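You operate a simulated robot arm through the tools that you are given. There is no shell and no other tool. Be economical: measure what you need, move in short steps, check, and stop when the job is done.

You are at the controls of a simulated two-armed robot. One attempt, no reset.

Task
Set the line up by the job card and jog a bundle out.
Fine: guides, both pressure wheels and speed first; it must reach the end stop straight, seam shut; leave the other controls alone.

Only the result counts: the job must be done as asked and must still hold three seconds after the hand-in. Knocking over, shifting, dropping, spilling or breaking anything else fails it.

Robot
Two 7-joint arms with fingered hands on one trunk, on a base that drives. Base frame: it is fixed to the floor where the robot stands at the start and does not move with it; the origin is under the middle of the robot, x ahead of it, y to its left, z up. Units: mm, rad, N and s.
The left shoulder is at the start at [70, 169, 1343], the right one opposite. Places, roughly: batch dial [300, -900, 1000]; black jog button [2900, 1900, 900]; bundle [-750, 1750, 250]; cross belt direction switch [600, 2000, 600]; cross belt rocker [700, 2000, 600]; cross belt speed dial [600, 2000, 700]; delivery emergency stop [800, -600, 1400]; delivery main switch [300, -1100, 1000]; delivery reset button [200, -1100, 1000]; delivery speed dial [300, -800, 1000]; delivery start button [200, -900, 1000]; delivery stop button [200, -1000, 1000]; end stop [900, 1200, 1000]; front pressure wheel [500, -1300, 1200]; guide crank [500, 0, 1100]; left green rocker [6400, 1900, 600]. Payload 3.4 kg a hand.
Tool frame (each hand has its own): the origin (TCP) lies between the finger pads and is the grasp point; the fingertips stand 23 mm ahead of it; z points along the fingers, y is the line along which they close. The gripper opens to 116 mm. The gripper's body begins 65 mm behind the TCP. The gripper is a hand of 4 fingers: y runs from the thumb to the fingers, the wrist lies at [0, 0, -211] in the tool frame.
Orientation is that of the tool frame in the base frame, as a unit quaternion [x, y, z, w]. With the fingers straight down and closing along the base's y, the tool's x points along the base's -x, its y along +y and its z along -z.

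Tools
- The arms move only by the tool arm_command. It takes "left_commands", "right_commands" or both (then of equal length, played together; a hand with none holds still); each is a list of rows, each a list of 6 numbers: the shift along the tool's x, y, z in mm, then the turn, a rotation vector about the tool's x, y, z in rad. In form: [[tx, ty, tz, wx, wy, wz], ...]. A call has 1 to 8 rows; each row shifts and turns the commanded pose from where the row before left it, along the tool's axes as they then stand. Each row takes 0.2 s and may step no farther than 50 mm and 0.15 rad from the row before; otherwise, the whole call is refused. A pose out of reach is approached as far as the arm can. The call stops where the force on the tool passes 60 N (or 10 N more than at its start, if that is more) or the arm is blocked; 0.2 s more then pass. In this call time passes only in rows, and 0.2 s behind the last. The reply holds the time, the measured pose of the TCP, the force on the tool along the base axes, the opening and the grip force, in the units named above and with some noise, with the torque about the TCP (base axes, N m) and any sound that the robot's microphone picked up.
- Cameras (640 x 400 px; columns grow to the right, rows downward): "scene" is now at [114.4, -57.8, 1562.6]; the picture's right is [-0.69, -0.73, 0.00], its down [-0.47, 0.44, -0.76] and it looks along [0.56, -0.52, -0.65] (base axes); focal length 218 px, centre (320, 200). "left" rides on the left gripper at [-68, 1, -90] in its tool frame; the picture's right is [-0.01, -1.00, 0.00], its down [0.80, -0.01, -0.61] and it looks along [0.61, -0.01, 0.80] (tool axes); focal length 251 px, centre (320, 200). "right" rides on the right gripper at [69, 1, -90] in its tool frame; the picture's right is [-0.01, 1.00, 0.00], its down [-0.79, -0.01, -0.61] and it looks along [-0.61, -0.01, 0.79] (tool axes); focal length 251 px, centre (320, 200). There is no depth. A picture from a camera that has moved, and an enlarged one, comes with that camera's place and axes in the base frame and with its lens.
- get_image(camera): a new picture of that camera. No time passes.
- slide_trunk(by): slides the trunk up (or, below 0, down) by that many mm; the arms and the scene camera ride with it, the base frame stays. It gives what a move gives, with no picture.
- base_move(legs): drives the robot by 1 to 6 legs, each [ahead, left, turn to the left] in mm, mm and rad, along the robot's own axes; the way and the turn of a leg run together, so that a leg with both is an arc; at most 1500 mm and 3.142 rad a leg. The arms and the cameras ride along, it lands a little off, and it stops where it bumps. It gives what a move gives.
- curl_fingers(finger1, finger2, finger3, thumb_bend, hand): sets how far each is bent, from 0 (flat) to 1 (curled in); at 0.3 the hand is open as for a grip, at 0.7 the pads meet at the TCP. One left out holds its place. A second passes; each finger stops where it meets its share of the squeeze, and holds until it gets a number again. It is the only way to open and close the hand. It gives what a move gives, with no picture; readings hold the bend of each and the force on the fingers (four entries, about 0 where the hand has none), thumb and palm.
- turn_head(pan, tilt): turns the head with the scene camera to pan (to the left, within 1.501 rad either way) and tilt (down, from -0.506 to 1.204), counted from straight ahead of the robot. It gives what a move gives.
- zoom(camera, box): a new picture of the part [left, top, right, bottom] of that camera's present view, enlarged. No time passes.
- hand_in(): hands the job in; it is judged then, once.

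Work in short steps. Places have to be worked out from the pictures, the camera data and where the tool is seen: move nearer, look again, correct. Check each grasp and each placing, and mend what went wrong. You have 120 turns and 108 pictures in all, those below and enlarged ones among them. Open the grippers and draw the arms clear of the work before you hand the job in, unless the task says otherwise; then end with one line.

The tools are called after ">>>" as a command line: name --argument value ..., lists and objects as JSON in quotes. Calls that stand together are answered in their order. arm_command: Moves the arms, as the interface text tells. Its arguments: {"type":"object","properties":{"left_commands":{"type":"array"},"right_commands":{"type":"array"}},"required":[]} The other tools are called the same way: slide_trunk (by) slides the trunk up or down; curl_fingers (finger1, finger2, finger3, thumb_bend, hand) moves the fingers one by one; base_move (legs) drives the base; turn_head (pan, tilt) turns the head that bears the scene camera; get_image (camera) takes a picture; zoom (camera, box) takes an enlarged picture of a part of a camera's view; hand_in () hands the job in.

At the start:

```text
time_s: 0.0
left_tool_pos: [406.0, -63.5, 1344.4]
left_tool_rot: [0.001, 1.0, -0.001, 0.001]
left_wrist_force: [-0.5, -0.2, -0.8]
left_moment: [0.03, 0.01, 0.04]
left_grip_width: 115.7
left_grip_force: 0.1
left_shape: jaw
left_bend: [0.3, 0.3, 0.3, 0.3]
left_finger forces: [0.0, 0.0, 0.0, 0.0, 0.1, 0.0]
right_tool_pos: [311.3, -404.6, 1385.0]
right_tool_rot: [0.0, 1.0, 0.0, 0.0]
right_wrist_force: [-0.2, -0.4, -0.1]
right_moment: [0.0, -0.04, -0.01]
right_grip_width: 116.0
right_grip_force: 0.0
right_shape: jaw
right_bend: [0.3, 0.3, 0.3, 0.3]
right_finger forces: [0.0, 0.0, 0.1, 0.0, 0.2, 0.1]
trunk travel left (down, up): [-850.0, 90.0]
robot x, y, heading: [-2.9, -1.7, 0.003]
head pan, tilt: [-0.756, 0.702]
```

scene: 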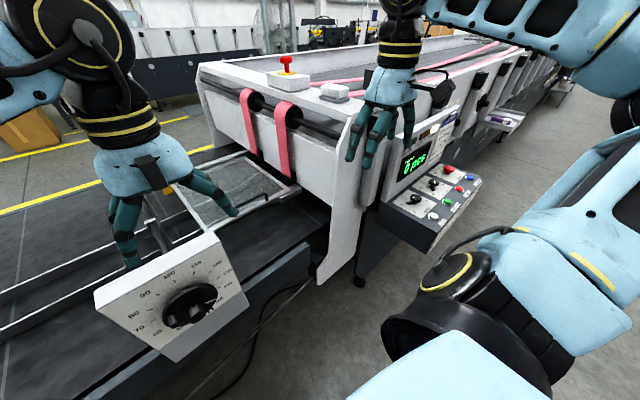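
right: 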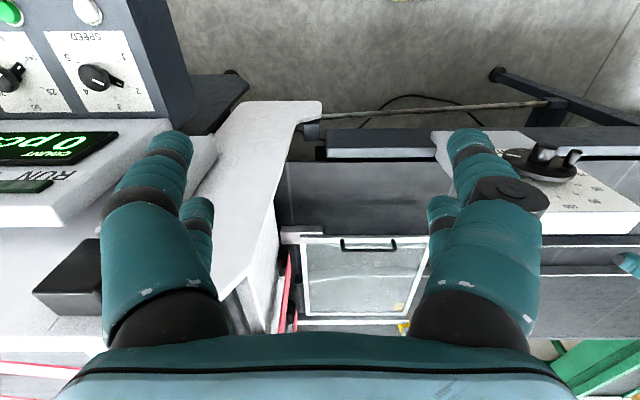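
left: 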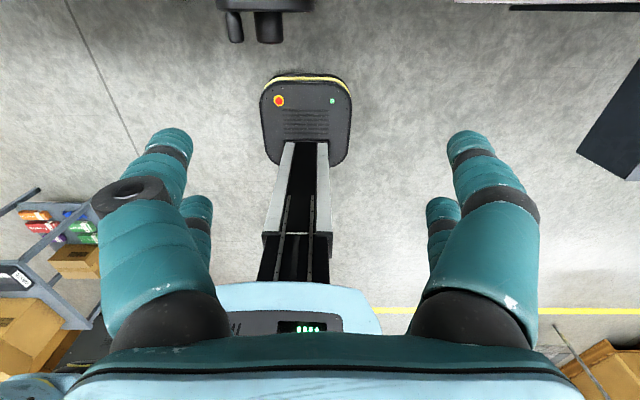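

I start by looking for the job card and controls; the crank plate is on the left, the delivery panel at the right. I zoom in on both.

>>> zoom --camera "scene" --box '[340, 60, 540, 260]'

>>> zoom --camera "scene" --box '[80, 220, 280, 370]'

>>> turn_head --pan 0.3 --tilt 0.5

>>> get_image --camera "scene"

```text
2.00 times, centred on (440, 160) of scene
camera zoom: at [114.4, -57.8, 1562.6], right [-0.69, -0.73, 0.0], down [-0.47, 0.44, -0.76], along [0.56, -0.52, -0.65], focal length 436 px, centre (80, 280)
```

zoom: 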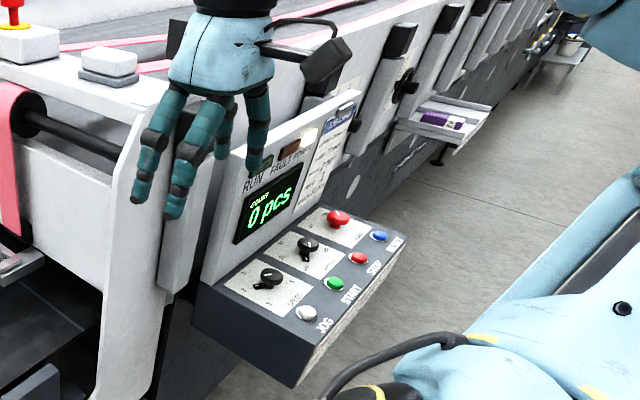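

```text
2.67 times, centred on (180, 295) of scene
camera zoom: at [114.4, -57.8, 1562.6], right [-0.69, -0.73, 0.0], down [-0.47, 0.44, -0.76], along [0.56, -0.52, -0.65], focal length 582 px, centre (693, -53)
```

zoom: 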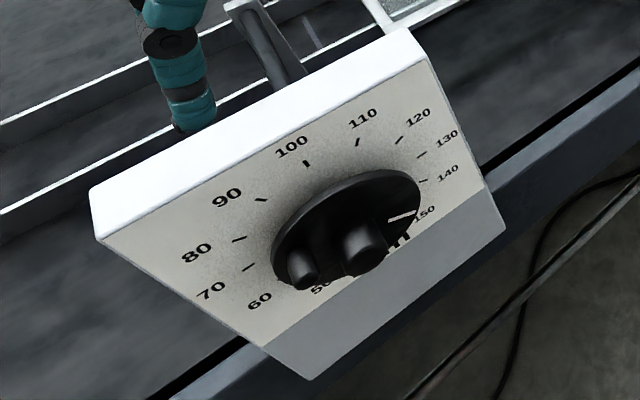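

```text
time_s: 1.3
left_tool_pos: [407.1, -63.3, 1345.0]
left_tool_rot: [0.0, 1.0, 0.0, 0.0]
left_wrist_force: [0.7, -0.1, -0.4]
left_moment: [0.0, -0.03, 0.03]
left_grip_width: 115.7
left_grip_force: 0.0
left_shape: jaw
left_bend: [0.3, 0.3, 0.3, 0.3]
left_finger forces: [0.0, 0.1, 0.1, 0.1, 0.0, 0.0]
right_tool_pos: [311.6, -404.6, 1385.2]
right_tool_rot: [0.0, 1.0, -0.001, 0.0]
right_wrist_force: [-0.2, -1.2, 0.6]
right_moment: [0.0, 0.02, 0.03]
right_grip_width: 116.0
right_grip_force: 0.1
right_shape: jaw
right_bend: [0.3, 0.3, 0.3, 0.3]
right_finger forces: [0.0, 0.0, 0.0, 0.1, 0.0, 0.1]
trunk travel left (down, up): [-850.0, 90.0]
robot x, y, heading: [-1.0, 4.0, 0.002]
head pan, tilt: [0.3, 0.499]
```

```text
102 pictures are left
camera scene: at [139.5, 27.2, 1580.4], right [0.29, -0.96, 0.0], down [-0.46, -0.14, -0.88], along [0.84, 0.26, -0.48], focal length 218 px, centre (320, 200)
```

scene: 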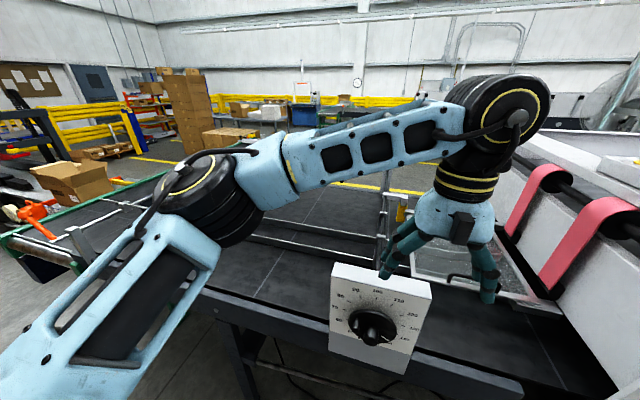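

The card seems to be by the display on the delivery. I look right to find the wheels and card.

>>> turn_head --pan -1.35 --tilt 0.35

>>> get_image --camera "scene"

>>> zoom --camera "right" --box '[0, 0, 200, 200]'

```text
time_s: 3.0
left_tool_pos: [405.0, -63.0, 1344.8]
left_tool_rot: [0.001, 1.0, 0.0, 0.0]
left_wrist_force: [0.4, -0.3, 0.7]
left_moment: [0.03, 0.0, -0.02]
left_grip_width: 115.8
left_grip_force: 0.1
left_shape: jaw
left_bend: [0.3, 0.3, 0.3, 0.3]
left_finger forces: [0.0, 0.0, 0.1, 0.0, 0.0, 0.1]
right_tool_pos: [311.1, -402.9, 1385.0]
right_tool_rot: [0.001, 1.0, 0.0, 0.0]
right_wrist_force: [-0.5, 0.7, -0.5]
right_moment: [-0.02, -0.01, -0.02]
right_grip_width: 115.8
right_grip_force: 0.0
right_shape: jaw
right_bend: [0.3, 0.3, 0.3, 0.3]
right_finger forces: [0.1, 0.0, 0.0, 0.1, 0.1, 0.0]
trunk travel left (down, up): [-850.0, 90.0]
robot x, y, heading: [0.4, -0.7, -0.004]
head pan, tilt: [-1.349, 0.351]
```

```text
101 pictures are left
camera scene: at [73.0, -90.5, 1594.1], right [-0.98, -0.22, 0.0], down [-0.08, 0.34, -0.94], along [0.21, -0.92, -0.34], focal length 218 px, centre (320, 200)
```

scene: 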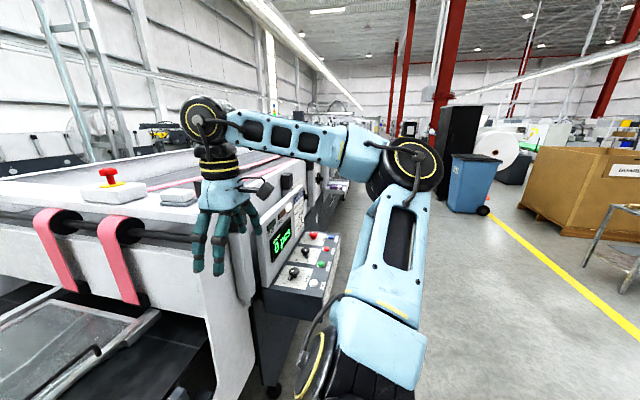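

```text
2.00 times, centred on (100, 100) of right
camera zoom: at [241.0, -403.4, 1475.0], right [0.01, 1.0, 0.0], down [0.79, -0.01, 0.61], along [0.61, 0.0, -0.79], focal length 503 px, centre (760, 400)
```

zoom: 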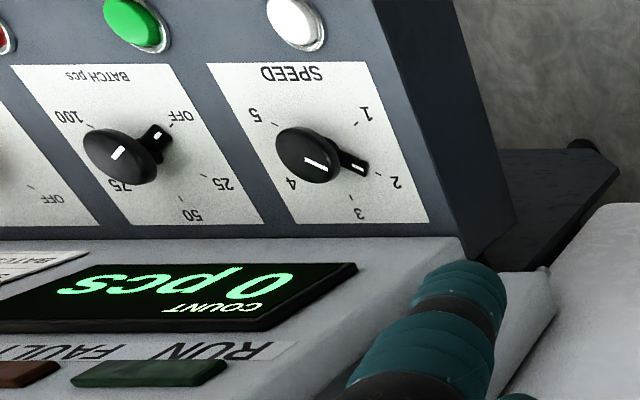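

The aisle is clear at -x; I back off 400 mm and slide right to face the delivery panel.

>>> base_move --legs '[[-400, 0, 0], [0, -1000, 0]]'

>>> turn_head --pan -0.2 --tilt 0.5

>>> get_image --camera "scene"

```text
time_s: 10.3
left_tool_pos: [20.6, -1053.2, 1345.2]
left_tool_rot: [-0.013, 1.0, -0.001, 0.0]
left_wrist_force: [0.1, -0.1, 0.2]
left_moment: [0.01, 0.02, -0.02]
left_grip_width: 115.7
left_grip_force: 0.1
left_shape: jaw
left_bend: [0.3, 0.3, 0.3, 0.3]
left_finger forces: [0.0, 0.0, 0.0, 0.0, 0.1, 0.0]
right_tool_pos: [-65.9, -1396.1, 1385.0]
right_tool_rot: [-0.013, 1.0, 0.001, 0.0]
right_wrist_force: [0.7, 0.4, 0.7]
right_moment: [-0.03, -0.02, 0.02]
right_grip_width: 115.7
right_grip_force: 0.1
right_shape: jaw
right_bend: [0.3, 0.3, 0.3, 0.3]
right_finger forces: [0.1, 0.1, 0.0, 0.0, 0.0, 0.1]
trunk travel left (down, up): [-850.0, 90.0]
robot x, y, heading: [-385.7, -1000.6, 0.022]
head pan, tilt: [-1.349, 0.351]
```

```text
time_s: 11.7
left_tool_pos: [20.7, -1055.4, 1343.8]
left_tool_rot: [-0.013, 1.0, -0.002, -0.001]
left_wrist_force: [-0.7, 0.6, -0.2]
left_moment: [-0.01, -0.01, 0.01]
left_grip_width: 115.9
left_grip_force: 0.0
left_shape: jaw
left_bend: [0.3, 0.3, 0.3, 0.3]
left_finger forces: [0.0, 0.1, 0.0, 0.1, 0.1, 0.1]
right_tool_pos: [-64.8, -1397.6, 1384.9]
right_tool_rot: [-0.012, 1.0, 0.0, 0.0]
right_wrist_force: [1.1, 1.4, -0.2]
right_moment: [-0.02, 0.01, 0.0]
right_grip_width: 115.9
right_grip_force: 0.0
right_shape: jaw
right_bend: [0.3, 0.3, 0.3, 0.3]
right_finger forces: [0.0, 0.0, 0.0, 0.0, 0.0, 0.0]
trunk travel left (down, up): [-850.0, 90.0]
robot x, y, heading: [-389.2, -1001.3, 0.024]
head pan, tilt: [-0.201, 0.499]
```

```text
99 pictures are left
camera scene: at [-244.5, -1015.8, 1580.4], right [-0.18, -0.98, 0.0], down [-0.47, 0.08, -0.88], along [0.86, -0.15, -0.48], focal length 218 px, centre (320, 200)
```

scene: 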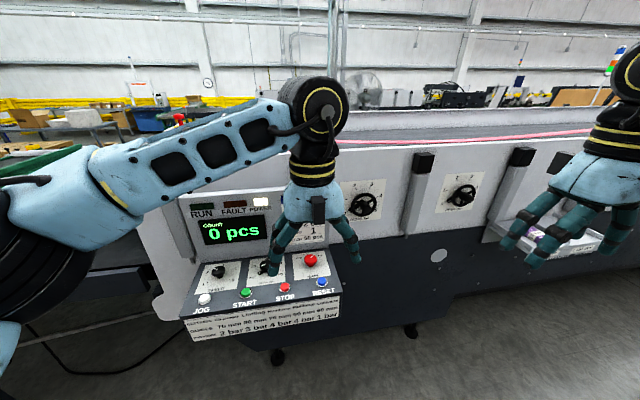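

>>> zoom --camera "scene" --box '[180, 280, 350, 360]'

>>> zoom --camera "scene" --box '[320, 160, 540, 260]'

>>> base_move --legs '[[0, -250, 0]]'

>>> turn_head --pan 0.4 --tilt 0.55

>>> get_image --camera "scene"

```text
3.76 times, centred on (265, 320) of scene
camera zoom: at [-244.5, -1015.8, 1580.4], right [-0.18, -0.98, 0.0], down [-0.47, 0.08, -0.88], along [0.86, -0.15, -0.48], focal length 821 px, centre (527, -252)
```

zoom: 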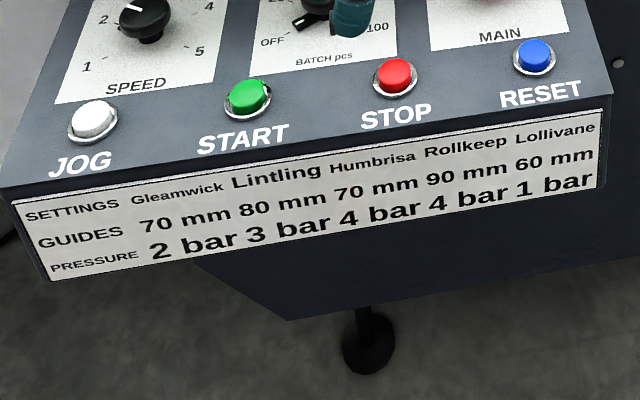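

```text
2.91 times, centred on (430, 210) of scene
camera zoom: at [-244.5, -1015.8, 1580.4], right [-0.18, -0.98, 0.0], down [-0.47, 0.08, -0.88], along [0.86, -0.15, -0.48], focal length 634 px, centre (0, 171)
```

zoom: 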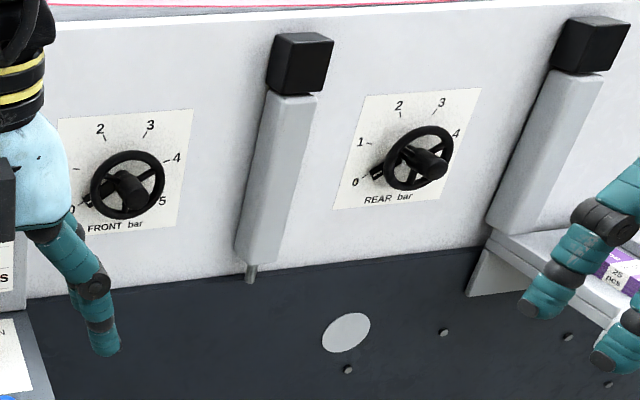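

```text
time_s: 13.5
left_tool_pos: [27.7, -1295.7, 1345.0]
left_tool_rot: [-0.016, 1.0, -0.002, 0.0]
left_wrist_force: [-0.3, -0.3, 0.0]
left_moment: [-0.04, 0.0, 0.02]
left_grip_width: 115.7
left_grip_force: 0.1
left_shape: jaw
left_bend: [0.3, 0.3, 0.3, 0.3]
left_finger forces: [0.0, 0.0, 0.1, 0.0, 0.1, 0.0]
right_tool_pos: [-56.5, -1639.9, 1385.9]
right_tool_rot: [-0.016, 1.0, -0.001, 0.0]
right_wrist_force: [0.0, 0.0, 0.6]
right_moment: [0.02, 0.0, -0.02]
right_grip_width: 116.0
right_grip_force: 0.2
right_shape: jaw
right_bend: [0.3, 0.3, 0.3, 0.3]
right_finger forces: [0.0, 0.1, 0.0, 0.1, 0.0, 0.0]
trunk travel left (down, up): [-850.0, 90.0]
robot x, y, heading: [-378.8, -1247.7, 0.032]
head pan, tilt: [-0.201, 0.499]
```

```text
time_s: 14.5
left_tool_pos: [26.5, -1301.5, 1344.3]
left_tool_rot: [-0.016, 1.0, 0.0, 0.0]
left_wrist_force: [0.1, -0.1, 0.4]
left_moment: [0.01, 0.0, 0.02]
left_grip_width: 116.0
left_grip_force: 0.1
left_shape: jaw
left_bend: [0.3, 0.3, 0.3, 0.3]
left_finger forces: [0.0, 0.0, 0.0, 0.0, 0.0, 0.0]
right_tool_pos: [-56.5, -1644.4, 1384.5]
right_tool_rot: [-0.014, 1.0, 0.0, -0.001]
right_wrist_force: [0.3, 0.1, 0.1]
right_moment: [0.0, -0.04, -0.02]
right_grip_width: 116.0
right_grip_force: 0.0
right_shape: jaw
right_bend: [0.3, 0.3, 0.3, 0.3]
right_finger forces: [0.0, 0.0, 0.0, 0.0, 0.1, 0.0]
trunk travel left (down, up): [-850.0, 90.0]
robot x, y, heading: [-377.6, -1251.1, 0.025]
head pan, tilt: [0.4, 0.55]
```

```text
96 pictures are left
camera scene: at [-245.7, -1210.9, 1575.9], right [0.42, -0.91, 0.0], down [-0.48, -0.22, -0.85], along [0.78, 0.35, -0.52], focal length 218 px, centre (320, 200)
```

scene: 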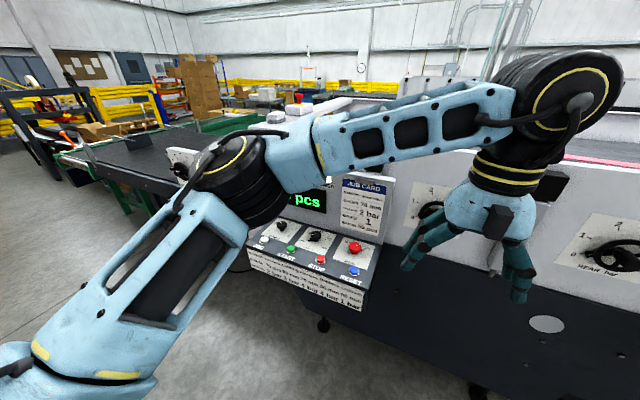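

>>> zoom --camera "scene" --box '[325, 170, 405, 250]'

>>> zoom --camera "scene" --box '[240, 220, 390, 310]'

>>> zoom --camera "scene" --box '[540, 200, 640, 280]'

```text
5.00 times, centred on (365, 210) of scene
camera zoom: at [-245.7, -1210.9, 1575.9], right [0.42, -0.91, 0.0], down [-0.48, -0.22, -0.85], along [0.78, 0.35, -0.52], focal length 1090 px, centre (95, 150)
```

zoom: 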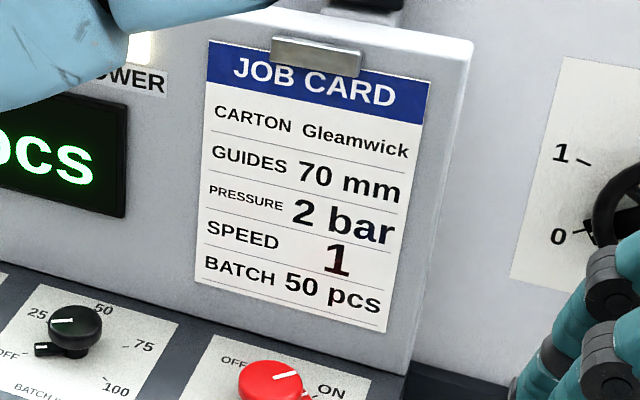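

```text
4.27 times, centred on (315, 265) of scene
camera zoom: at [-245.7, -1210.9, 1575.9], right [0.42, -0.91, 0.0], down [-0.48, -0.22, -0.85], along [0.78, 0.35, -0.52], focal length 930 px, centre (341, -77)
```

zoom: 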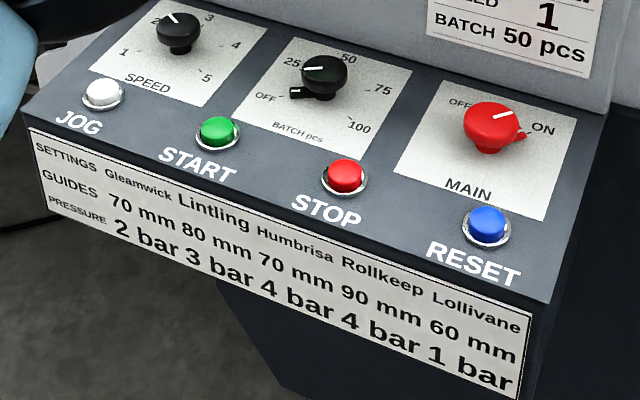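

```text
5.00 times, centred on (590, 240) of scene
camera zoom: at [-245.7, -1210.9, 1575.9], right [0.42, -0.91, 0.0], down [-0.48, -0.22, -0.85], along [0.78, 0.35, -0.52], focal length 1090 px, centre (-1030, 0)
```

zoom: 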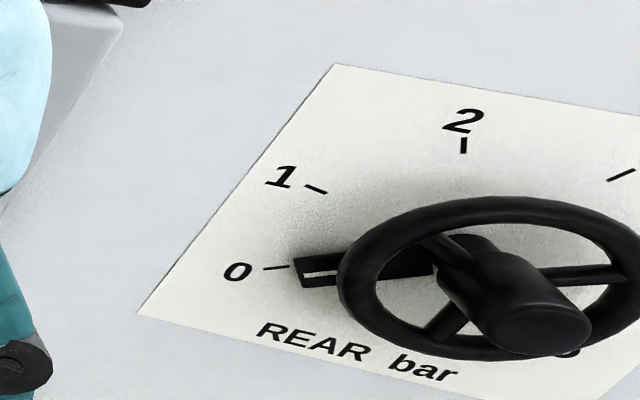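

Job card: Gleamwick — guides 70 mm, pressure 2 bar, speed 1 (batch control is to be left alone). Wheels triangulate to about [480,-1322,1136] and [480,-1782,1131]. I centre myself between the wheels, staying back, and turn both hands to point forward.

>>> base_move --legs '[[0, -300, -0.025]]'

>>> arm_command --left_commands '[[-15, 25, 20, 0, -0.14, 0], [-12, 25, 22, 0, -0.14, 0], [-9, 25, 23, 0, -0.14, 0], [-5.5, 25, 24, 0, -0.14, 0], [-2, 25, 25, 0, -0.14, 0], [1.4, 25, 25, 0, -0.14, 0], [5, 25, 24.5, 0, -0.14, 0], [8, 25, 23.6, 0, -0.14, 0]]' --right_commands '[[-15, 15, 20, 0, -0.14, 0], [-12, 15, 22, 0, -0.14, 0], [-9, 15, 23, 0, -0.14, 0], [-5.5, 15, 24, 0, -0.14, 0], [-2, 15, 25, 0, -0.14, 0], [1.4, 15, 25, 0, -0.14, 0], [5, 15, 24.5, 0, -0.14, 0], [8, 15, 23.6, 0, -0.14, 0]]'

>>> turn_head --pan 0 --tilt 0.5

>>> get_image --camera "scene"

```text
time_s: 16.5
left_tool_pos: [32.2, -1609.1, 1344.8]
left_tool_rot: [-0.005, 1.0, -0.002, 0.0]
left_wrist_force: [-0.2, 0.4, 0.0]
left_moment: [-0.04, -0.01, -0.01]
left_grip_width: 115.8
left_grip_force: 0.0
left_shape: jaw
left_bend: [0.3, 0.3, 0.3, 0.3]
left_finger forces: [0.0, 0.0, 0.0, 0.0, 0.0, 0.1]
right_tool_pos: [-59.9, -1951.9, 1385.4]
right_tool_rot: [-0.004, 1.0, -0.001, 0.001]
right_wrist_force: [0.2, -0.6, 0.7]
right_moment: [-0.02, -0.01, -0.03]
right_grip_width: 115.8
right_grip_force: 0.0
right_shape: jaw
right_bend: [0.3, 0.3, 0.3, 0.3]
right_finger forces: [0.0, 0.0, 0.0, 0.0, 0.0, 0.0]
trunk travel left (down, up): [-850.0, 90.0]
robot x, y, heading: [-373.2, -1553.9, 0.011]
head pan, tilt: [0.4, 0.55]
```

```text
time_s: 18.3
left_tool_pos: [152.3, -1411.1, 1186.2]
left_tool_rot: [-0.004, 0.847, 0.002, 0.532]
left_wrist_force: [0.1, -0.7, 0.2]
left_moment: [-0.01, -0.04, 0.02]
left_grip_width: 116.1
left_grip_force: 0.0
left_shape: jaw
left_bend: [0.3, 0.3, 0.3, 0.3]
left_finger forces: [0.1, 0.1, 0.0, 0.0, 0.0, 0.0]
right_tool_pos: [114.3, -1853.8, 1240.4]
right_tool_rot: [-0.003, 0.847, 0.004, 0.531]
right_wrist_force: [-0.2, 0.0, 0.4]
right_moment: [0.01, -0.03, 0.02]
right_grip_width: 116.0
right_grip_force: 0.0
right_shape: jaw
right_bend: [0.3, 0.3, 0.3, 0.3]
right_finger forces: [0.1, 0.1, 0.0, 0.0, 0.0, 0.1]
right hand out of reach, approached as far as the arm can: row 5, 6, 7, 8
trunk travel left (down, up): [-850.0, 90.0]
robot x, y, heading: [-374.4, -1548.6, 0.014]
head pan, tilt: [0.4, 0.55]
```

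```text
time_s: 19.2
left_tool_pos: [149.9, -1409.9, 1186.6]
left_tool_rot: [-0.005, 0.847, 0.003, 0.531]
left_wrist_force: [0.2, -0.4, -0.4]
left_moment: [0.01, 0.02, -0.01]
left_grip_width: 116.1
left_grip_force: 0.0
left_shape: jaw
left_bend: [0.3, 0.3, 0.3, 0.3]
left_finger forces: [0.0, 0.0, 0.0, 0.0, 0.0, 0.0]
right_tool_pos: [113.2, -1853.5, 1240.7]
right_tool_rot: [-0.004, 0.847, 0.002, 0.531]
right_wrist_force: [-1.3, -1.1, -0.3]
right_moment: [-0.05, 0.01, -0.01]
right_grip_width: 115.8
right_grip_force: 0.1
right_shape: jaw
right_bend: [0.3, 0.3, 0.3, 0.3]
right_finger forces: [0.1, 0.0, 0.1, 0.0, 0.0, 0.0]
trunk travel left (down, up): [-850.0, 90.0]
robot x, y, heading: [-371.5, -1553.6, 0.01]
head pan, tilt: [0.0, 0.499]
```

```text
92 pictures are left
camera scene: at [-230.9, -1550.8, 1580.4], right [0.01, -1.0, 0.0], down [-0.48, -0.01, -0.88], along [0.88, 0.01, -0.48], focal length 218 px, centre (320, 200)
```

scene: 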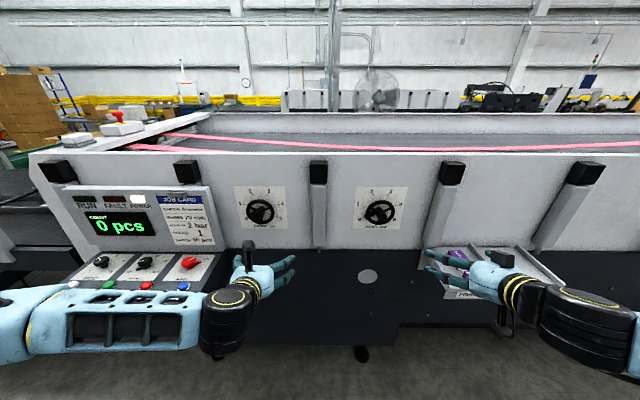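

Both wheels are in front, 0 setting. I zoom in on them.

>>> zoom --camera "scene" --box '[220, 180, 420, 240]'

>>> zoom --camera "scene" --box '[400, 200, 640, 350]'

```text
3.20 times, centred on (320, 210) of scene
camera zoom: at [-230.9, -1550.8, 1580.4], right [0.01, -1.0, 0.0], down [-0.48, -0.01, -0.88], along [0.88, 0.01, -0.48], focal length 698 px, centre (320, 168)
```

zoom: 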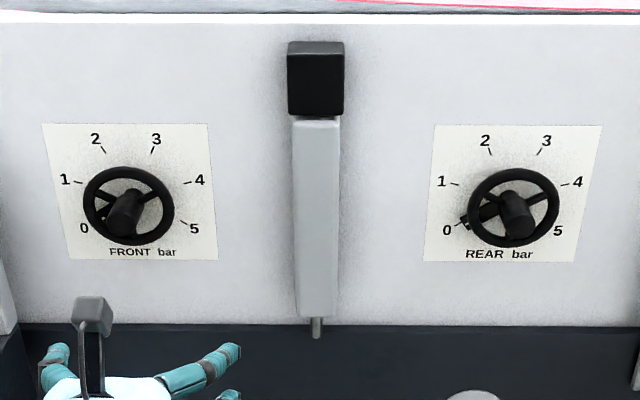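

```text
2.67 times, centred on (520, 275) of scene
camera zoom: at [-230.9, -1550.8, 1580.4], right [0.01, -1.0, 0.0], down [-0.48, -0.01, -0.88], along [0.88, 0.01, -0.48], focal length 582 px, centre (-213, 0)
```

zoom: 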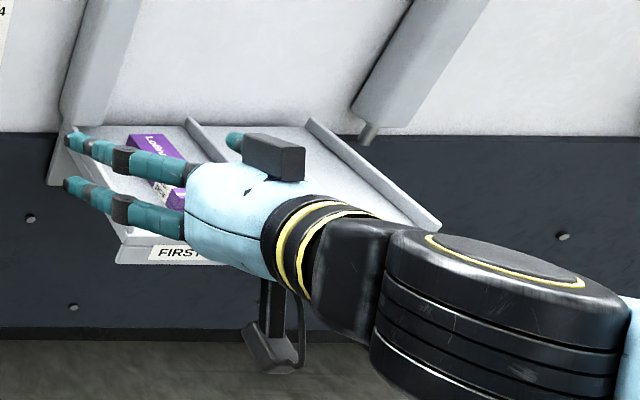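

Wheel rims: ~107 mm dia., centres ≈[480,-1313,1140] and [480,-1773,1141]; I need ≈96° clockwise (0→2) on each. I'll grip the rim with the left hand; pre-roll it anticlockwise while returning the right hand to its safe pose.

>>> arm_command --left_commands '[[13.5, 24, 6.5, 0, -0.15, 0], [14.4, 24, 4.4, 0, -0.15, 0], [15, 24, 2.2, 0, -0.15, 0], [0, 24, 0, 0, 0, -0.14], [0, 0, 0, 0, 0, -0.15], [0, 0, 0, 0, 0, -0.15], [0, 0, 0, 0, 0, -0.15], [0, 0, 0, 0, 0, -0.15]]' --right_commands '[[-11.5, -15, -22, 0, 0.14, 0], [-8, -15, -23.6, 0, 0.14, 0], [-5, -15, -24.5, 0, 0.14, 0], [-1.4, -15, -25, 0, 0.14, 0], [2, -15, -25, 0, 0.14, 0], [5.5, -15, -24, 0, 0.14, 0], [9, -15, -23, 0, 0.14, 0], [12, -15, -22, 0, 0.14, 0]]'

>>> curl_fingers --hand "left" --finger1 0.15 --finger2 0.15 --finger3 0.15 --thumb_bend 0.15

>>> get_image --camera "left"

>>> get_image --camera "scene"

```text
time_s: 21.0
left_tool_pos: [150.7, -1385.9, 1186.7]
left_tool_rot: [-0.312, 0.788, -0.19, 0.496]
left_wrist_force: [-0.3, -0.5, -0.3]
left_moment: [0.0, -0.02, 0.02]
left_grip_width: 115.8
left_grip_force: 0.0
left_shape: jaw
left_bend: [0.3, 0.3, 0.3, 0.3]
left_finger forces: [0.0, 0.0, 0.0, 0.0, 0.1, 0.1]
left hand out of reach, approached as far as the arm can: row 1, 2, 3
right_tool_pos: [-5.4, -1975.4, 1400.7]
right_tool_rot: [-0.006, 1.0, 0.001, -0.001]
right_wrist_force: [0.4, -0.1, 0.3]
right_moment: [0.01, 0.0, -0.05]
right_grip_width: 115.9
right_grip_force: 0.1
right_shape: jaw
right_bend: [0.3, 0.3, 0.3, 0.3]
right_finger forces: [0.0, 0.1, 0.0, 0.0, 0.0, 0.0]
trunk travel left (down, up): [-850.0, 90.0]
robot x, y, heading: [-372.6, -1551.8, 0.01]
head pan, tilt: [0.0, 0.499]
```

```text
time_s: 22.0
left_tool_pos: [150.1, -1384.7, 1187.2]
left_tool_rot: [-0.311, 0.788, -0.19, 0.496]
left_wrist_force: [-0.9, -0.4, 0.5]
left_moment: [0.02, 0.04, -0.01]
left_grip_width: 143.9
left_grip_force: 0.1
left_shape: fingers
left_bend: [0.15, 0.15, 0.15, 0.15]
left_finger forces: [0.0, 0.0, 0.0, 0.0, 0.0, 0.0]
right_tool_pos: [-4.8, -1975.9, 1400.2]
right_tool_rot: [-0.005, 1.0, 0.0, -0.001]
right_wrist_force: [0.6, 0.1, -0.2]
right_moment: [-0.01, 0.04, 0.01]
right_grip_width: 115.9
right_grip_force: 0.0
right_shape: jaw
right_bend: [0.3, 0.3, 0.3, 0.3]
right_finger forces: [0.0, 0.0, 0.0, 0.1, 0.1, 0.1]
trunk travel left (down, up): [-850.0, 90.0]
robot x, y, heading: [-371.7, -1552.4, 0.007]
head pan, tilt: [0.0, 0.499]
```

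```text
89 pictures are left
camera left: at [90.9, -1340.5, 1271.0], right [0.3, -0.73, 0.61], down [-0.79, -0.55, -0.26], along [0.53, -0.41, -0.75], focal length 251 px, centre (320, 200)
```

left: 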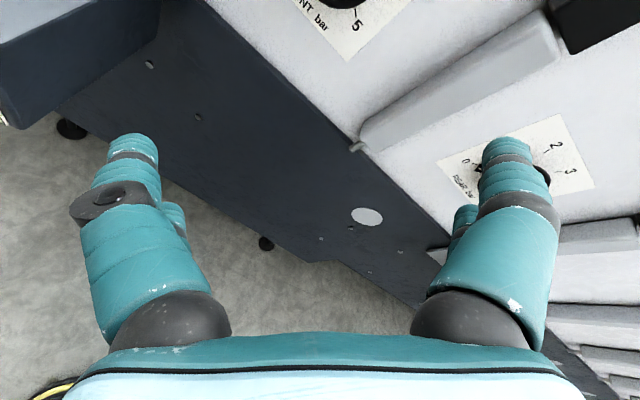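

```text
88 pictures are left
camera scene: at [-230.6, -1551.2, 1580.4], right [0.01, -1.0, 0.0], down [-0.48, 0.0, -0.88], along [0.88, 0.01, -0.48], focal length 218 px, centre (320, 200)
```

scene: 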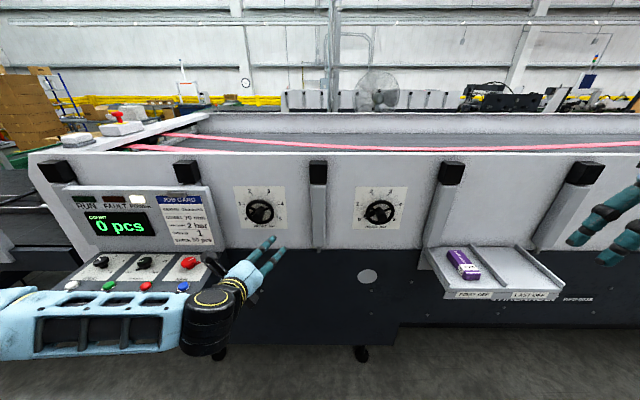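

The hand is pitched 26° down; the arm seems too folded to pitch further. I extend it forward ~120 mm and then level it.

>>> arm_command --left_commands '[[-15, 1.5, 22, 0, 0, 0], [-15, 1.5, 22, 0, 0, 0], [-15, 1.5, 22, 0, 0, 0], [-15, 1.5, 22, 0, 0, 0], [-15, 1.5, 22, 0, 0, 0], [0, 0, 0, 0.1, -0.108, 0], [0, 0, 0, 0.1, -0.108, 0], [0, 0, 0, 0.1, -0.108, 0]]'

```text
time_s: 23.8
left_tool_pos: [277.7, -1333.4, 1203.4]
left_tool_rot: [-0.302, 0.774, -0.201, 0.519]
left_wrist_force: [1.1, 0.6, 0.8]
left_moment: [-0.02, 0.0, 0.02]
left_grip_width: 144.4
left_grip_force: 0.1
left_shape: fingers
left_bend: [0.15, 0.15, 0.15, 0.15]
left_finger forces: [0.0, 0.1, 0.0, 0.0, 0.1, 0.1]
left hand out of reach, approached as far as the arm can: row 6, 7, 8
right_tool_pos: [-5.1, -1975.8, 1399.5]
right_tool_rot: [-0.006, 1.0, 0.0, 0.0]
right_wrist_force: [0.1, 0.0, -0.7]
right_moment: [0.0, -0.01, 0.05]
right_grip_width: 115.6
right_grip_force: 0.0
right_shape: jaw
right_bend: [0.3, 0.3, 0.3, 0.3]
right_finger forces: [0.0, 0.1, 0.0, 0.0, 0.1, 0.1]
trunk travel left (down, up): [-850.0, 90.0]
robot x, y, heading: [-375.2, -1552.7, 0.012]
head pan, tilt: [0.0, 0.499]
```

Likely a wrist limit tied to height relative to the shoulder. I raise the hand ~120 mm and try levelling again; if that works I lower the trunk.

>>> arm_command --left_commands '[[-20, -18, -13, 0, 0, 0], [-20, -18, -13, 0, 0, 0], [-20, -18, -13, 0, 0, 0], [-20, -18, -13, 0, 0, 0], [0, 0, 0, 0.1, -0.108, 0], [0, 0, 0, 0.1, -0.108, 0], [0, 0, 0, 0.1, -0.108, 0]]'

>>> get_image --camera "scene"

```text
time_s: 25.4
left_tool_pos: [269.5, -1335.2, 1322.5]
left_tool_rot: [-0.279, 0.719, -0.23, 0.593]
left_wrist_force: [-0.5, -0.7, -0.1]
left_moment: [0.01, -0.02, -0.04]
left_grip_width: 144.1
left_grip_force: 0.0
left_shape: fingers
left_bend: [0.15, 0.15, 0.15, 0.15]
left_finger forces: [0.0, 0.1, 0.0, 0.0, 0.0, 0.0]
left hand out of reach, approached as far as the arm can: row 6, 7
right_tool_pos: [-5.8, -1976.4, 1400.1]
right_tool_rot: [-0.005, 1.0, 0.0, 0.0]
right_wrist_force: [-0.1, 0.0, -0.2]
right_moment: [-0.01, -0.03, 0.0]
right_grip_width: 115.7
right_grip_force: 0.1
right_shape: jaw
right_bend: [0.3, 0.3, 0.3, 0.3]
right_finger forces: [0.1, 0.0, 0.1, 0.0, 0.0, 0.1]
trunk travel left (down, up): [-850.0, 90.0]
robot x, y, heading: [-374.2, -1552.6, 0.007]
head pan, tilt: [0.0, 0.499]
```

```text
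87 pictures are left
camera scene: at [-230.2, -1551.6, 1580.4], right [0.01, -1.0, 0.0], down [-0.48, 0.0, -0.88], along [0.88, 0.01, -0.48], focal length 218 px, centre (320, 200)
```

scene: 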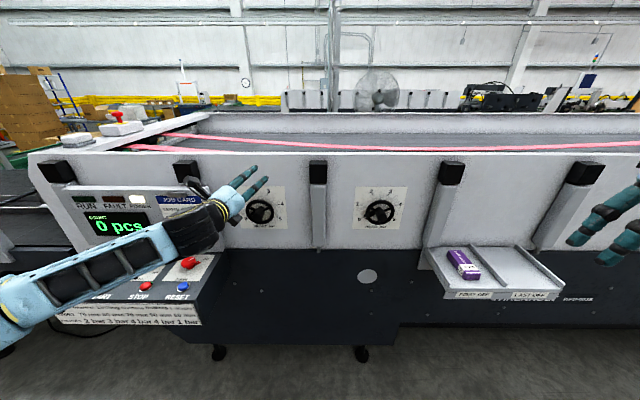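

Raising helps (11° down now), but the bent left elbow sits out by the panel. A straighter arm should fix both, so I back the base 150 mm and extend the arm forward by ~200 mm, then level.

>>> base_move --legs '[[-150, 0, 0]]'

>>> arm_command --left_commands '[[-5, -4.4, 33.4, 0, 0, 0], [-5, -4.4, 33.4, 0, 0, 0], [-5, -4.4, 33.4, 0, 0, 0], [-5, -4.4, 33.4, 0, 0, 0], [-5, -4.4, 33.4, 0, 0, 0], [-5, -4.4, 33.4, 0, 0, 0], [0, 0, 0, 0.065, -0.07, 0], [0, 0, 0, 0.065, -0.07, 0]]'

>>> get_image --camera "scene"

```text
time_s: 26.8
left_tool_pos: [123.8, -1335.5, 1321.0]
left_tool_rot: [-0.281, 0.72, -0.23, 0.591]
left_wrist_force: [0.9, 0.0, -0.3]
left_moment: [0.0, 0.0, 0.0]
left_grip_width: 144.2
left_grip_force: 0.1
left_shape: fingers
left_bend: [0.15, 0.15, 0.15, 0.15]
left_finger forces: [0.0, 0.0, 0.0, 0.0, 0.1, 0.0]
right_tool_pos: [-152.7, -1977.1, 1399.3]
right_tool_rot: [-0.006, 1.0, 0.0, -0.002]
right_wrist_force: [0.7, 0.5, 1.3]
right_moment: [0.0, 0.02, -0.03]
right_grip_width: 115.8
right_grip_force: 0.0
right_shape: jaw
right_bend: [0.3, 0.3, 0.3, 0.3]
right_finger forces: [0.0, 0.1, 0.1, 0.1, 0.1, 0.0]
trunk travel left (down, up): [-850.0, 90.0]
robot x, y, heading: [-522.4, -1551.8, 0.008]
head pan, tilt: [0.0, 0.499]
```

```text
time_s: 28.6
left_tool_pos: [323.6, -1331.3, 1322.8]
left_tool_rot: [-0.269, 0.691, -0.243, 0.626]
left_wrist_force: [-1.0, 0.6, 0.1]
left_moment: [0.0, 0.01, -0.03]
left_grip_width: 144.1
left_grip_force: 0.1
left_shape: fingers
left_bend: [0.15, 0.15, 0.15, 0.15]
left_finger forces: [0.0, 0.0, 0.0, 0.0, 0.0, 0.0]
left hand out of reach, approached as far as the arm can: row 8
right_tool_pos: [-154.9, -1975.3, 1400.6]
right_tool_rot: [-0.005, 1.0, -0.001, 0.0]
right_wrist_force: [-0.5, -0.5, -0.8]
right_moment: [-0.02, 0.0, 0.01]
right_grip_width: 116.2
right_grip_force: 0.0
right_shape: jaw
right_bend: [0.3, 0.3, 0.3, 0.3]
right_finger forces: [0.1, 0.0, 0.0, 0.0, 0.0, 0.0]
trunk travel left (down, up): [-850.0, 90.0]
robot x, y, heading: [-528.7, -1556.3, 0.006]
head pan, tilt: [0.0, 0.499]
```

```text
86 pictures are left
camera scene: at [-380.3, -1550.8, 1580.4], right [0.01, -1.0, 0.0], down [-0.48, -0.01, -0.88], along [0.88, 0.01, -0.48], focal length 218 px, centre (320, 200)
```

scene: 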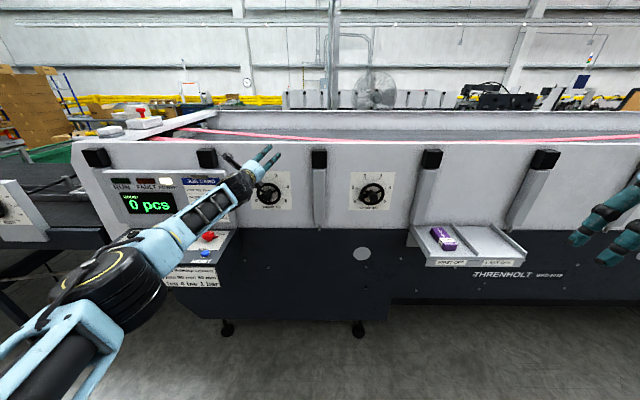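

Nearly level now (6° down) and the elbow clears the panel corner. I lower the trunk 183 mm to wheel height and look.

>>> slide_trunk --by -183

>>> get_image --camera "left"

>>> get_image --camera "scene"

```text
time_s: 30.6
left_tool_pos: [323.8, -1333.1, 1140.3]
left_tool_rot: [-0.268, 0.69, -0.244, 0.626]
left_wrist_force: [0.0, 0.8, -0.7]
left_moment: [-0.03, 0.0, 0.0]
left_grip_width: 144.3
left_grip_force: 0.2
left_shape: fingers
left_bend: [0.15, 0.15, 0.15, 0.15]
left_finger forces: [0.0, 0.1, 0.0, 0.0, 0.0, 0.0]
right_tool_pos: [-154.5, -1976.0, 1216.7]
right_tool_rot: [-0.006, 1.0, 0.0, 0.0]
right_wrist_force: [0.3, 0.0, -0.4]
right_moment: [-0.01, 0.0, -0.01]
right_grip_width: 115.5
right_grip_force: 0.0
right_shape: jaw
right_bend: [0.3, 0.3, 0.3, 0.3]
right_finger forces: [0.1, 0.0, 0.1, 0.0, 0.1, 0.0]
trunk travel left (down, up): [-667.0, 273.0]
robot x, y, heading: [-525.9, -1552.2, 0.012]
head pan, tilt: [0.0, 0.499]
```

```text
85 pictures are left
camera left: at [239.6, -1286.9, 1198.4], right [0.07, -0.73, 0.68], down [-0.66, -0.54, -0.52], along [0.75, -0.41, -0.52], focal length 251 px, centre (320, 200)
```

left: 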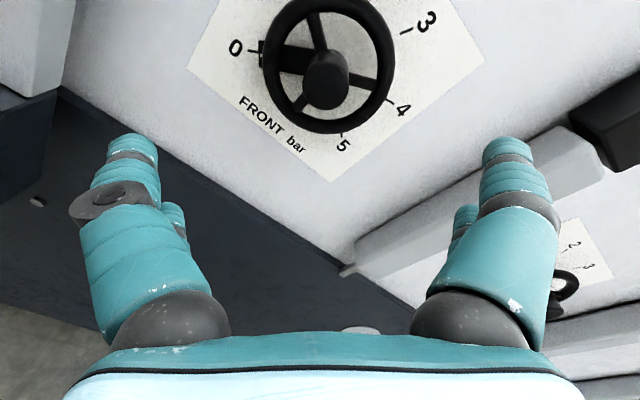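

```text
84 pictures are left
camera scene: at [-380.4, -1552.5, 1397.5], right [0.01, -1.0, 0.0], down [-0.48, 0.0, -0.88], along [0.88, 0.01, -0.48], focal length 218 px, centre (320, 200)
```

scene: 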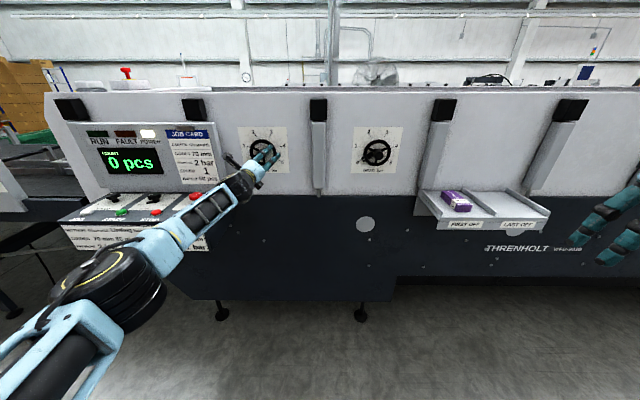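

I zoom the scene view to triangulate the front wheel.

>>> zoom --camera "scene" --box '[220, 110, 420, 210]'

```text
3.20 times, centred on (320, 160) of scene
camera zoom: at [-380.4, -1552.5, 1397.5], right [0.01, -1.0, 0.0], down [-0.48, 0.0, -0.88], along [0.88, 0.01, -0.48], focal length 698 px, centre (320, 328)
```

zoom: 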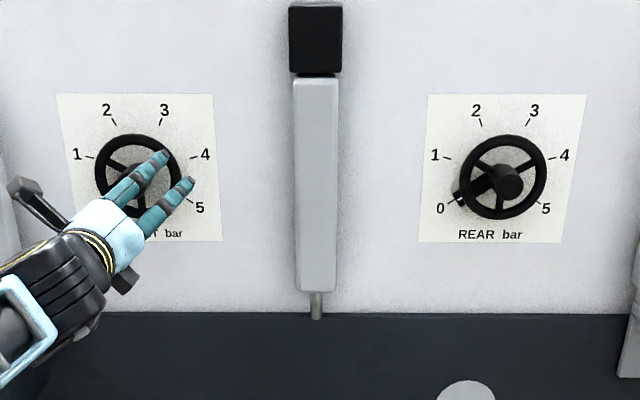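

Front wheel rim ≈[468,-1316,1149]. I drive 95 mm ahead, then check from the hand camera.

>>> base_move --legs '[[95, 15, 0]]'

>>> get_image --camera "left"

```text
time_s: 31.7
left_tool_pos: [417.9, -1318.6, 1139.6]
left_tool_rot: [-0.269, 0.69, -0.243, 0.626]
left_wrist_force: [-0.6, 0.3, 0.5]
left_moment: [0.0, -0.01, -0.05]
left_grip_width: 144.0
left_grip_force: 0.0
left_shape: fingers
left_bend: [0.15, 0.15, 0.15, 0.15]
left_finger forces: [0.1, 0.1, 0.0, 0.0, 0.0, 0.0]
right_tool_pos: [-60.4, -1961.5, 1216.7]
right_tool_rot: [-0.004, 1.0, 0.0, -0.001]
right_wrist_force: [0.3, 0.4, 0.3]
right_moment: [-0.02, 0.03, 0.0]
right_grip_width: 116.0
right_grip_force: 0.0
right_shape: jaw
right_bend: [0.3, 0.3, 0.3, 0.3]
right_finger forces: [0.1, 0.1, 0.0, 0.1, 0.1, 0.0]
trunk travel left (down, up): [-667.0, 273.0]
robot x, y, heading: [-431.0, -1538.5, 0.012]
head pan, tilt: [0.0, 0.499]
```

```text
82 pictures are left
camera left: at [333.6, -1271.1, 1198.9], right [0.07, -0.73, 0.68], down [-0.66, -0.54, -0.52], along [0.75, -0.41, -0.52], focal length 251 px, centre (320, 200)
```

left: 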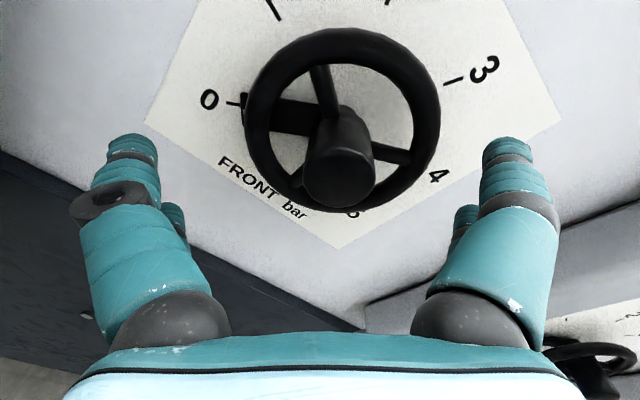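

Rim centre ≈[468,-1316,1153], hub end ≈ x 420. I centre the hand and move in so the fingertips pass just behind the rim.

>>> arm_command --left_commands '[[-11.6, -7.9, -1.4, 0, 0, 0], [-1.0, -0.9, 14, 0, 0, 0], [-1.0, -0.9, 14, 0, 0, 0], [-1.0, -0.9, 14, 0, 0, 0]]'

>>> get_image --camera "left"

```text
time_s: 32.7
left_tool_pos: [428.1, -1314.8, 1153.1]
left_tool_rot: [-0.268, 0.691, -0.243, 0.626]
left_wrist_force: [-0.2, -0.4, 0.2]
left_moment: [0.0, 0.0, -0.01]
left_grip_width: 144.3
left_grip_force: 0.0
left_shape: fingers
left_bend: [0.15, 0.15, 0.15, 0.15]
left_finger forces: [0.0, 0.0, 0.1, 0.0, 0.1, 0.0]
left hand out of reach, approached as far as the arm can: row 2, 3, 4
right_tool_pos: [-61.5, -1960.9, 1216.7]
right_tool_rot: [-0.005, 1.0, 0.0, -0.001]
right_wrist_force: [0.3, 0.2, -0.9]
right_moment: [0.01, -0.01, -0.01]
right_grip_width: 115.7
right_grip_force: 0.0
right_shape: jaw
right_bend: [0.3, 0.3, 0.3, 0.3]
right_finger forces: [0.0, 0.0, 0.0, 0.0, 0.1, 0.0]
trunk travel left (down, up): [-667.0, 273.0]
robot x, y, heading: [-428.2, -1539.5, 0.011]
head pan, tilt: [0.0, 0.499]
```

```text
81 pictures are left
camera left: at [343.1, -1267.8, 1212.0], right [0.07, -0.73, 0.68], down [-0.66, -0.54, -0.52], along [0.75, -0.41, -0.52], focal length 251 px, centre (320, 200)
```

left: 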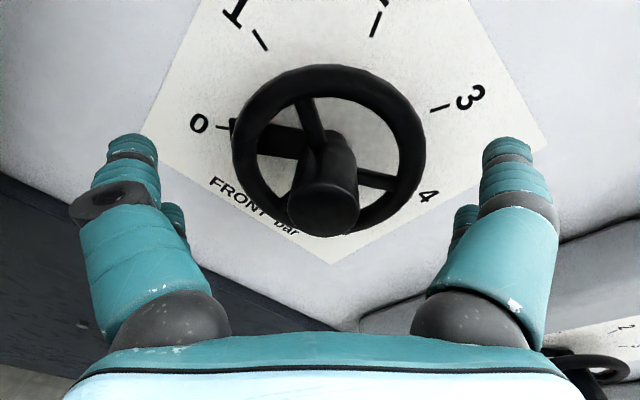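

Arm is at its extension limit; hand is well centred. I drive the base 32 mm ahead to bring fingertips around the rim.

>>> base_move --legs '[[32, 0, 0]]'

>>> get_image --camera "left"

>>> zoom --camera "scene" --box '[180, 90, 340, 190]'

```text
time_s: 33.6
left_tool_pos: [456.2, -1314.6, 1156.0]
left_tool_rot: [-0.268, 0.69, -0.243, 0.627]
left_wrist_force: [0.0, 0.0, -0.4]
left_moment: [0.03, 0.01, 0.01]
left_grip_width: 144.4
left_grip_force: 0.1
left_shape: fingers
left_bend: [0.15, 0.15, 0.15, 0.15]
left_finger forces: [0.0, 0.0, 0.0, 0.1, 0.0, 0.0]
right_tool_pos: [-32.5, -1960.2, 1217.3]
right_tool_rot: [-0.006, 1.0, 0.0, 0.002]
right_wrist_force: [-1.1, 0.1, 0.3]
right_moment: [-0.02, -0.03, 0.0]
right_grip_width: 115.9
right_grip_force: 0.0
right_shape: jaw
right_bend: [0.3, 0.3, 0.3, 0.3]
right_finger forces: [0.0, 0.1, 0.0, 0.1, 0.0, 0.0]
trunk travel left (down, up): [-667.0, 273.0]
robot x, y, heading: [-397.9, -1535.9, 0.005]
head pan, tilt: [0.0, 0.499]
```

```text
80 pictures are left
camera left: at [371.9, -1268.3, 1214.2], right [0.07, -0.73, 0.68], down [-0.66, -0.54, -0.52], along [0.75, -0.41, -0.52], focal length 251 px, centre (320, 200)
```

left: 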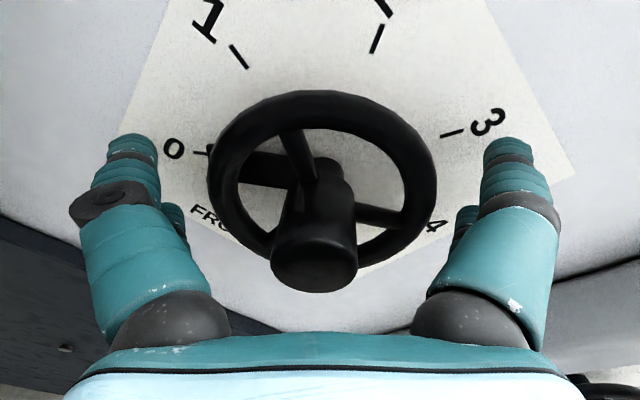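

```text
4.00 times, centred on (260, 140) of scene
camera zoom: at [-258.3, -1536.6, 1397.9], right [0.01, -1.0, 0.0], down [-0.48, 0.0, -0.88], along [0.88, 0.01, -0.48], focal length 872 px, centre (560, 440)
```

zoom: 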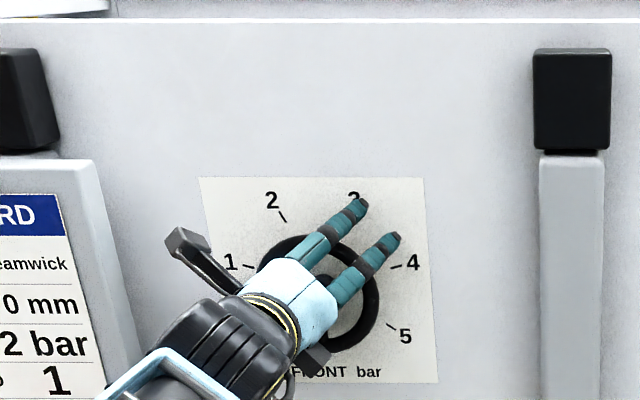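

Fingers straddle the rim symmetrically. Close on it.

>>> curl_fingers --hand "left" --finger1 0.6 --finger2 0.6 --finger3 0.6 --thumb_bend 0.6

>>> get_image --camera "left"

```text
time_s: 34.6
left_tool_pos: [460.1, -1316.8, 1155.0]
left_tool_rot: [-0.268, 0.691, -0.243, 0.626]
left_wrist_force: [5.5, -6.2, 4.7]
left_moment: [0.15, -1.05, -0.68]
left_grip_width: 99.8
left_grip_force: 37.8
left_shape: fingers
left_bend: [0.35, 0.32, 0.37, 0.43]
left_finger forces: [14.4, 12.5, 13.0, 0.1, 35.8, 0.0]
right_tool_pos: [-29.1, -1962.7, 1215.5]
right_tool_rot: [-0.004, 1.0, 0.001, 0.0]
right_wrist_force: [-0.2, -0.4, -1.0]
right_moment: [0.0, 0.0, 0.02]
right_grip_width: 115.9
right_grip_force: 0.1
right_shape: jaw
right_bend: [0.3, 0.3, 0.3, 0.3]
right_finger forces: [0.0, 0.0, 0.0, 0.0, 0.0, 0.0]
trunk travel left (down, up): [-667.0, 273.0]
robot x, y, heading: [-399.3, -1540.4, 0.011]
head pan, tilt: [0.0, 0.499]
```

```text
78 pictures are left
camera left: at [375.9, -1271.2, 1212.3], right [0.07, -0.73, 0.68], down [-0.66, -0.54, -0.52], along [0.75, -0.41, -0.52], focal length 251 px, centre (320, 200)
```

left: 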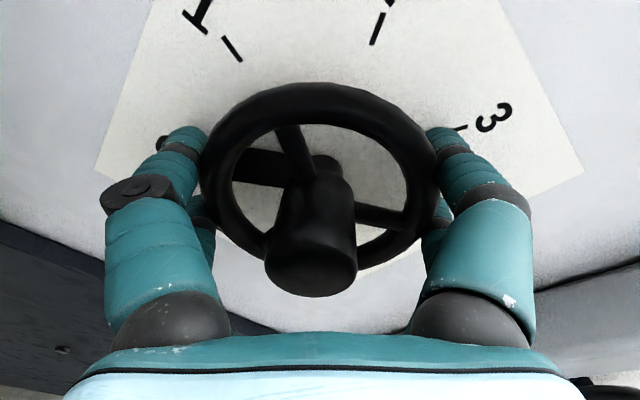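

Good grip on rim. Turn clockwise about the wheel axis, 6 rows first.

>>> arm_command --left_commands '[[0, 0, 0, -0.0098, -0.0094, 0.139], [0, 0, 0, -0.0098, -0.0094, 0.139], [0, 0, 0, -0.0098, -0.0094, 0.139], [0, 0, 0, -0.0098, -0.0094, 0.139], [0, 0, 0, -0.0098, -0.0094, 0.139], [0, 0, 0, -0.0098, -0.0094, 0.139]]'

>>> get_image --camera "left"

```text
time_s: 36.0
left_tool_pos: [459.8, -1321.3, 1154.8]
left_tool_rot: [0.011, 0.728, 0.061, 0.682]
left_wrist_force: [10.2, -17.3, 9.1]
left_moment: [-0.3, -0.13, -0.15]
left_grip_width: 98.2
left_grip_force: 38.8
left_shape: fingers
left_bend: [0.35, 0.32, 0.37, 0.45]
left_finger forces: [14.1, 12.0, 11.9, 0.1, 39.7, 0.0]
right_tool_pos: [-29.4, -1965.8, 1214.5]
right_tool_rot: [-0.004, 1.0, 0.002, 0.001]
right_wrist_force: [-0.1, 0.3, -0.1]
right_moment: [-0.02, 0.0, 0.0]
right_grip_width: 116.2
right_grip_force: 0.1
right_shape: jaw
right_bend: [0.3, 0.3, 0.3, 0.3]
right_finger forces: [0.1, 0.1, 0.0, 0.0, 0.0, 0.0]
trunk travel left (down, up): [-667.0, 273.0]
robot x, y, heading: [-394.6, -1538.8, 0.007]
head pan, tilt: [0.0, 0.499]
```

```text
77 pictures are left
camera left: at [375.6, -1334.2, 1227.2], right [0.06, -0.99, -0.1], down [-0.66, 0.03, -0.75], along [0.75, 0.11, -0.65], focal length 251 px, centre (320, 200)
```

left: 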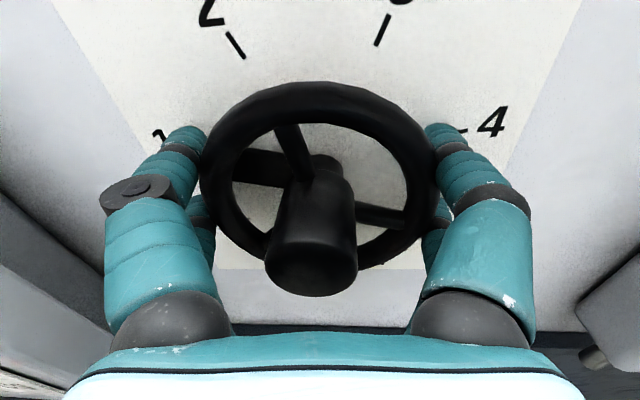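

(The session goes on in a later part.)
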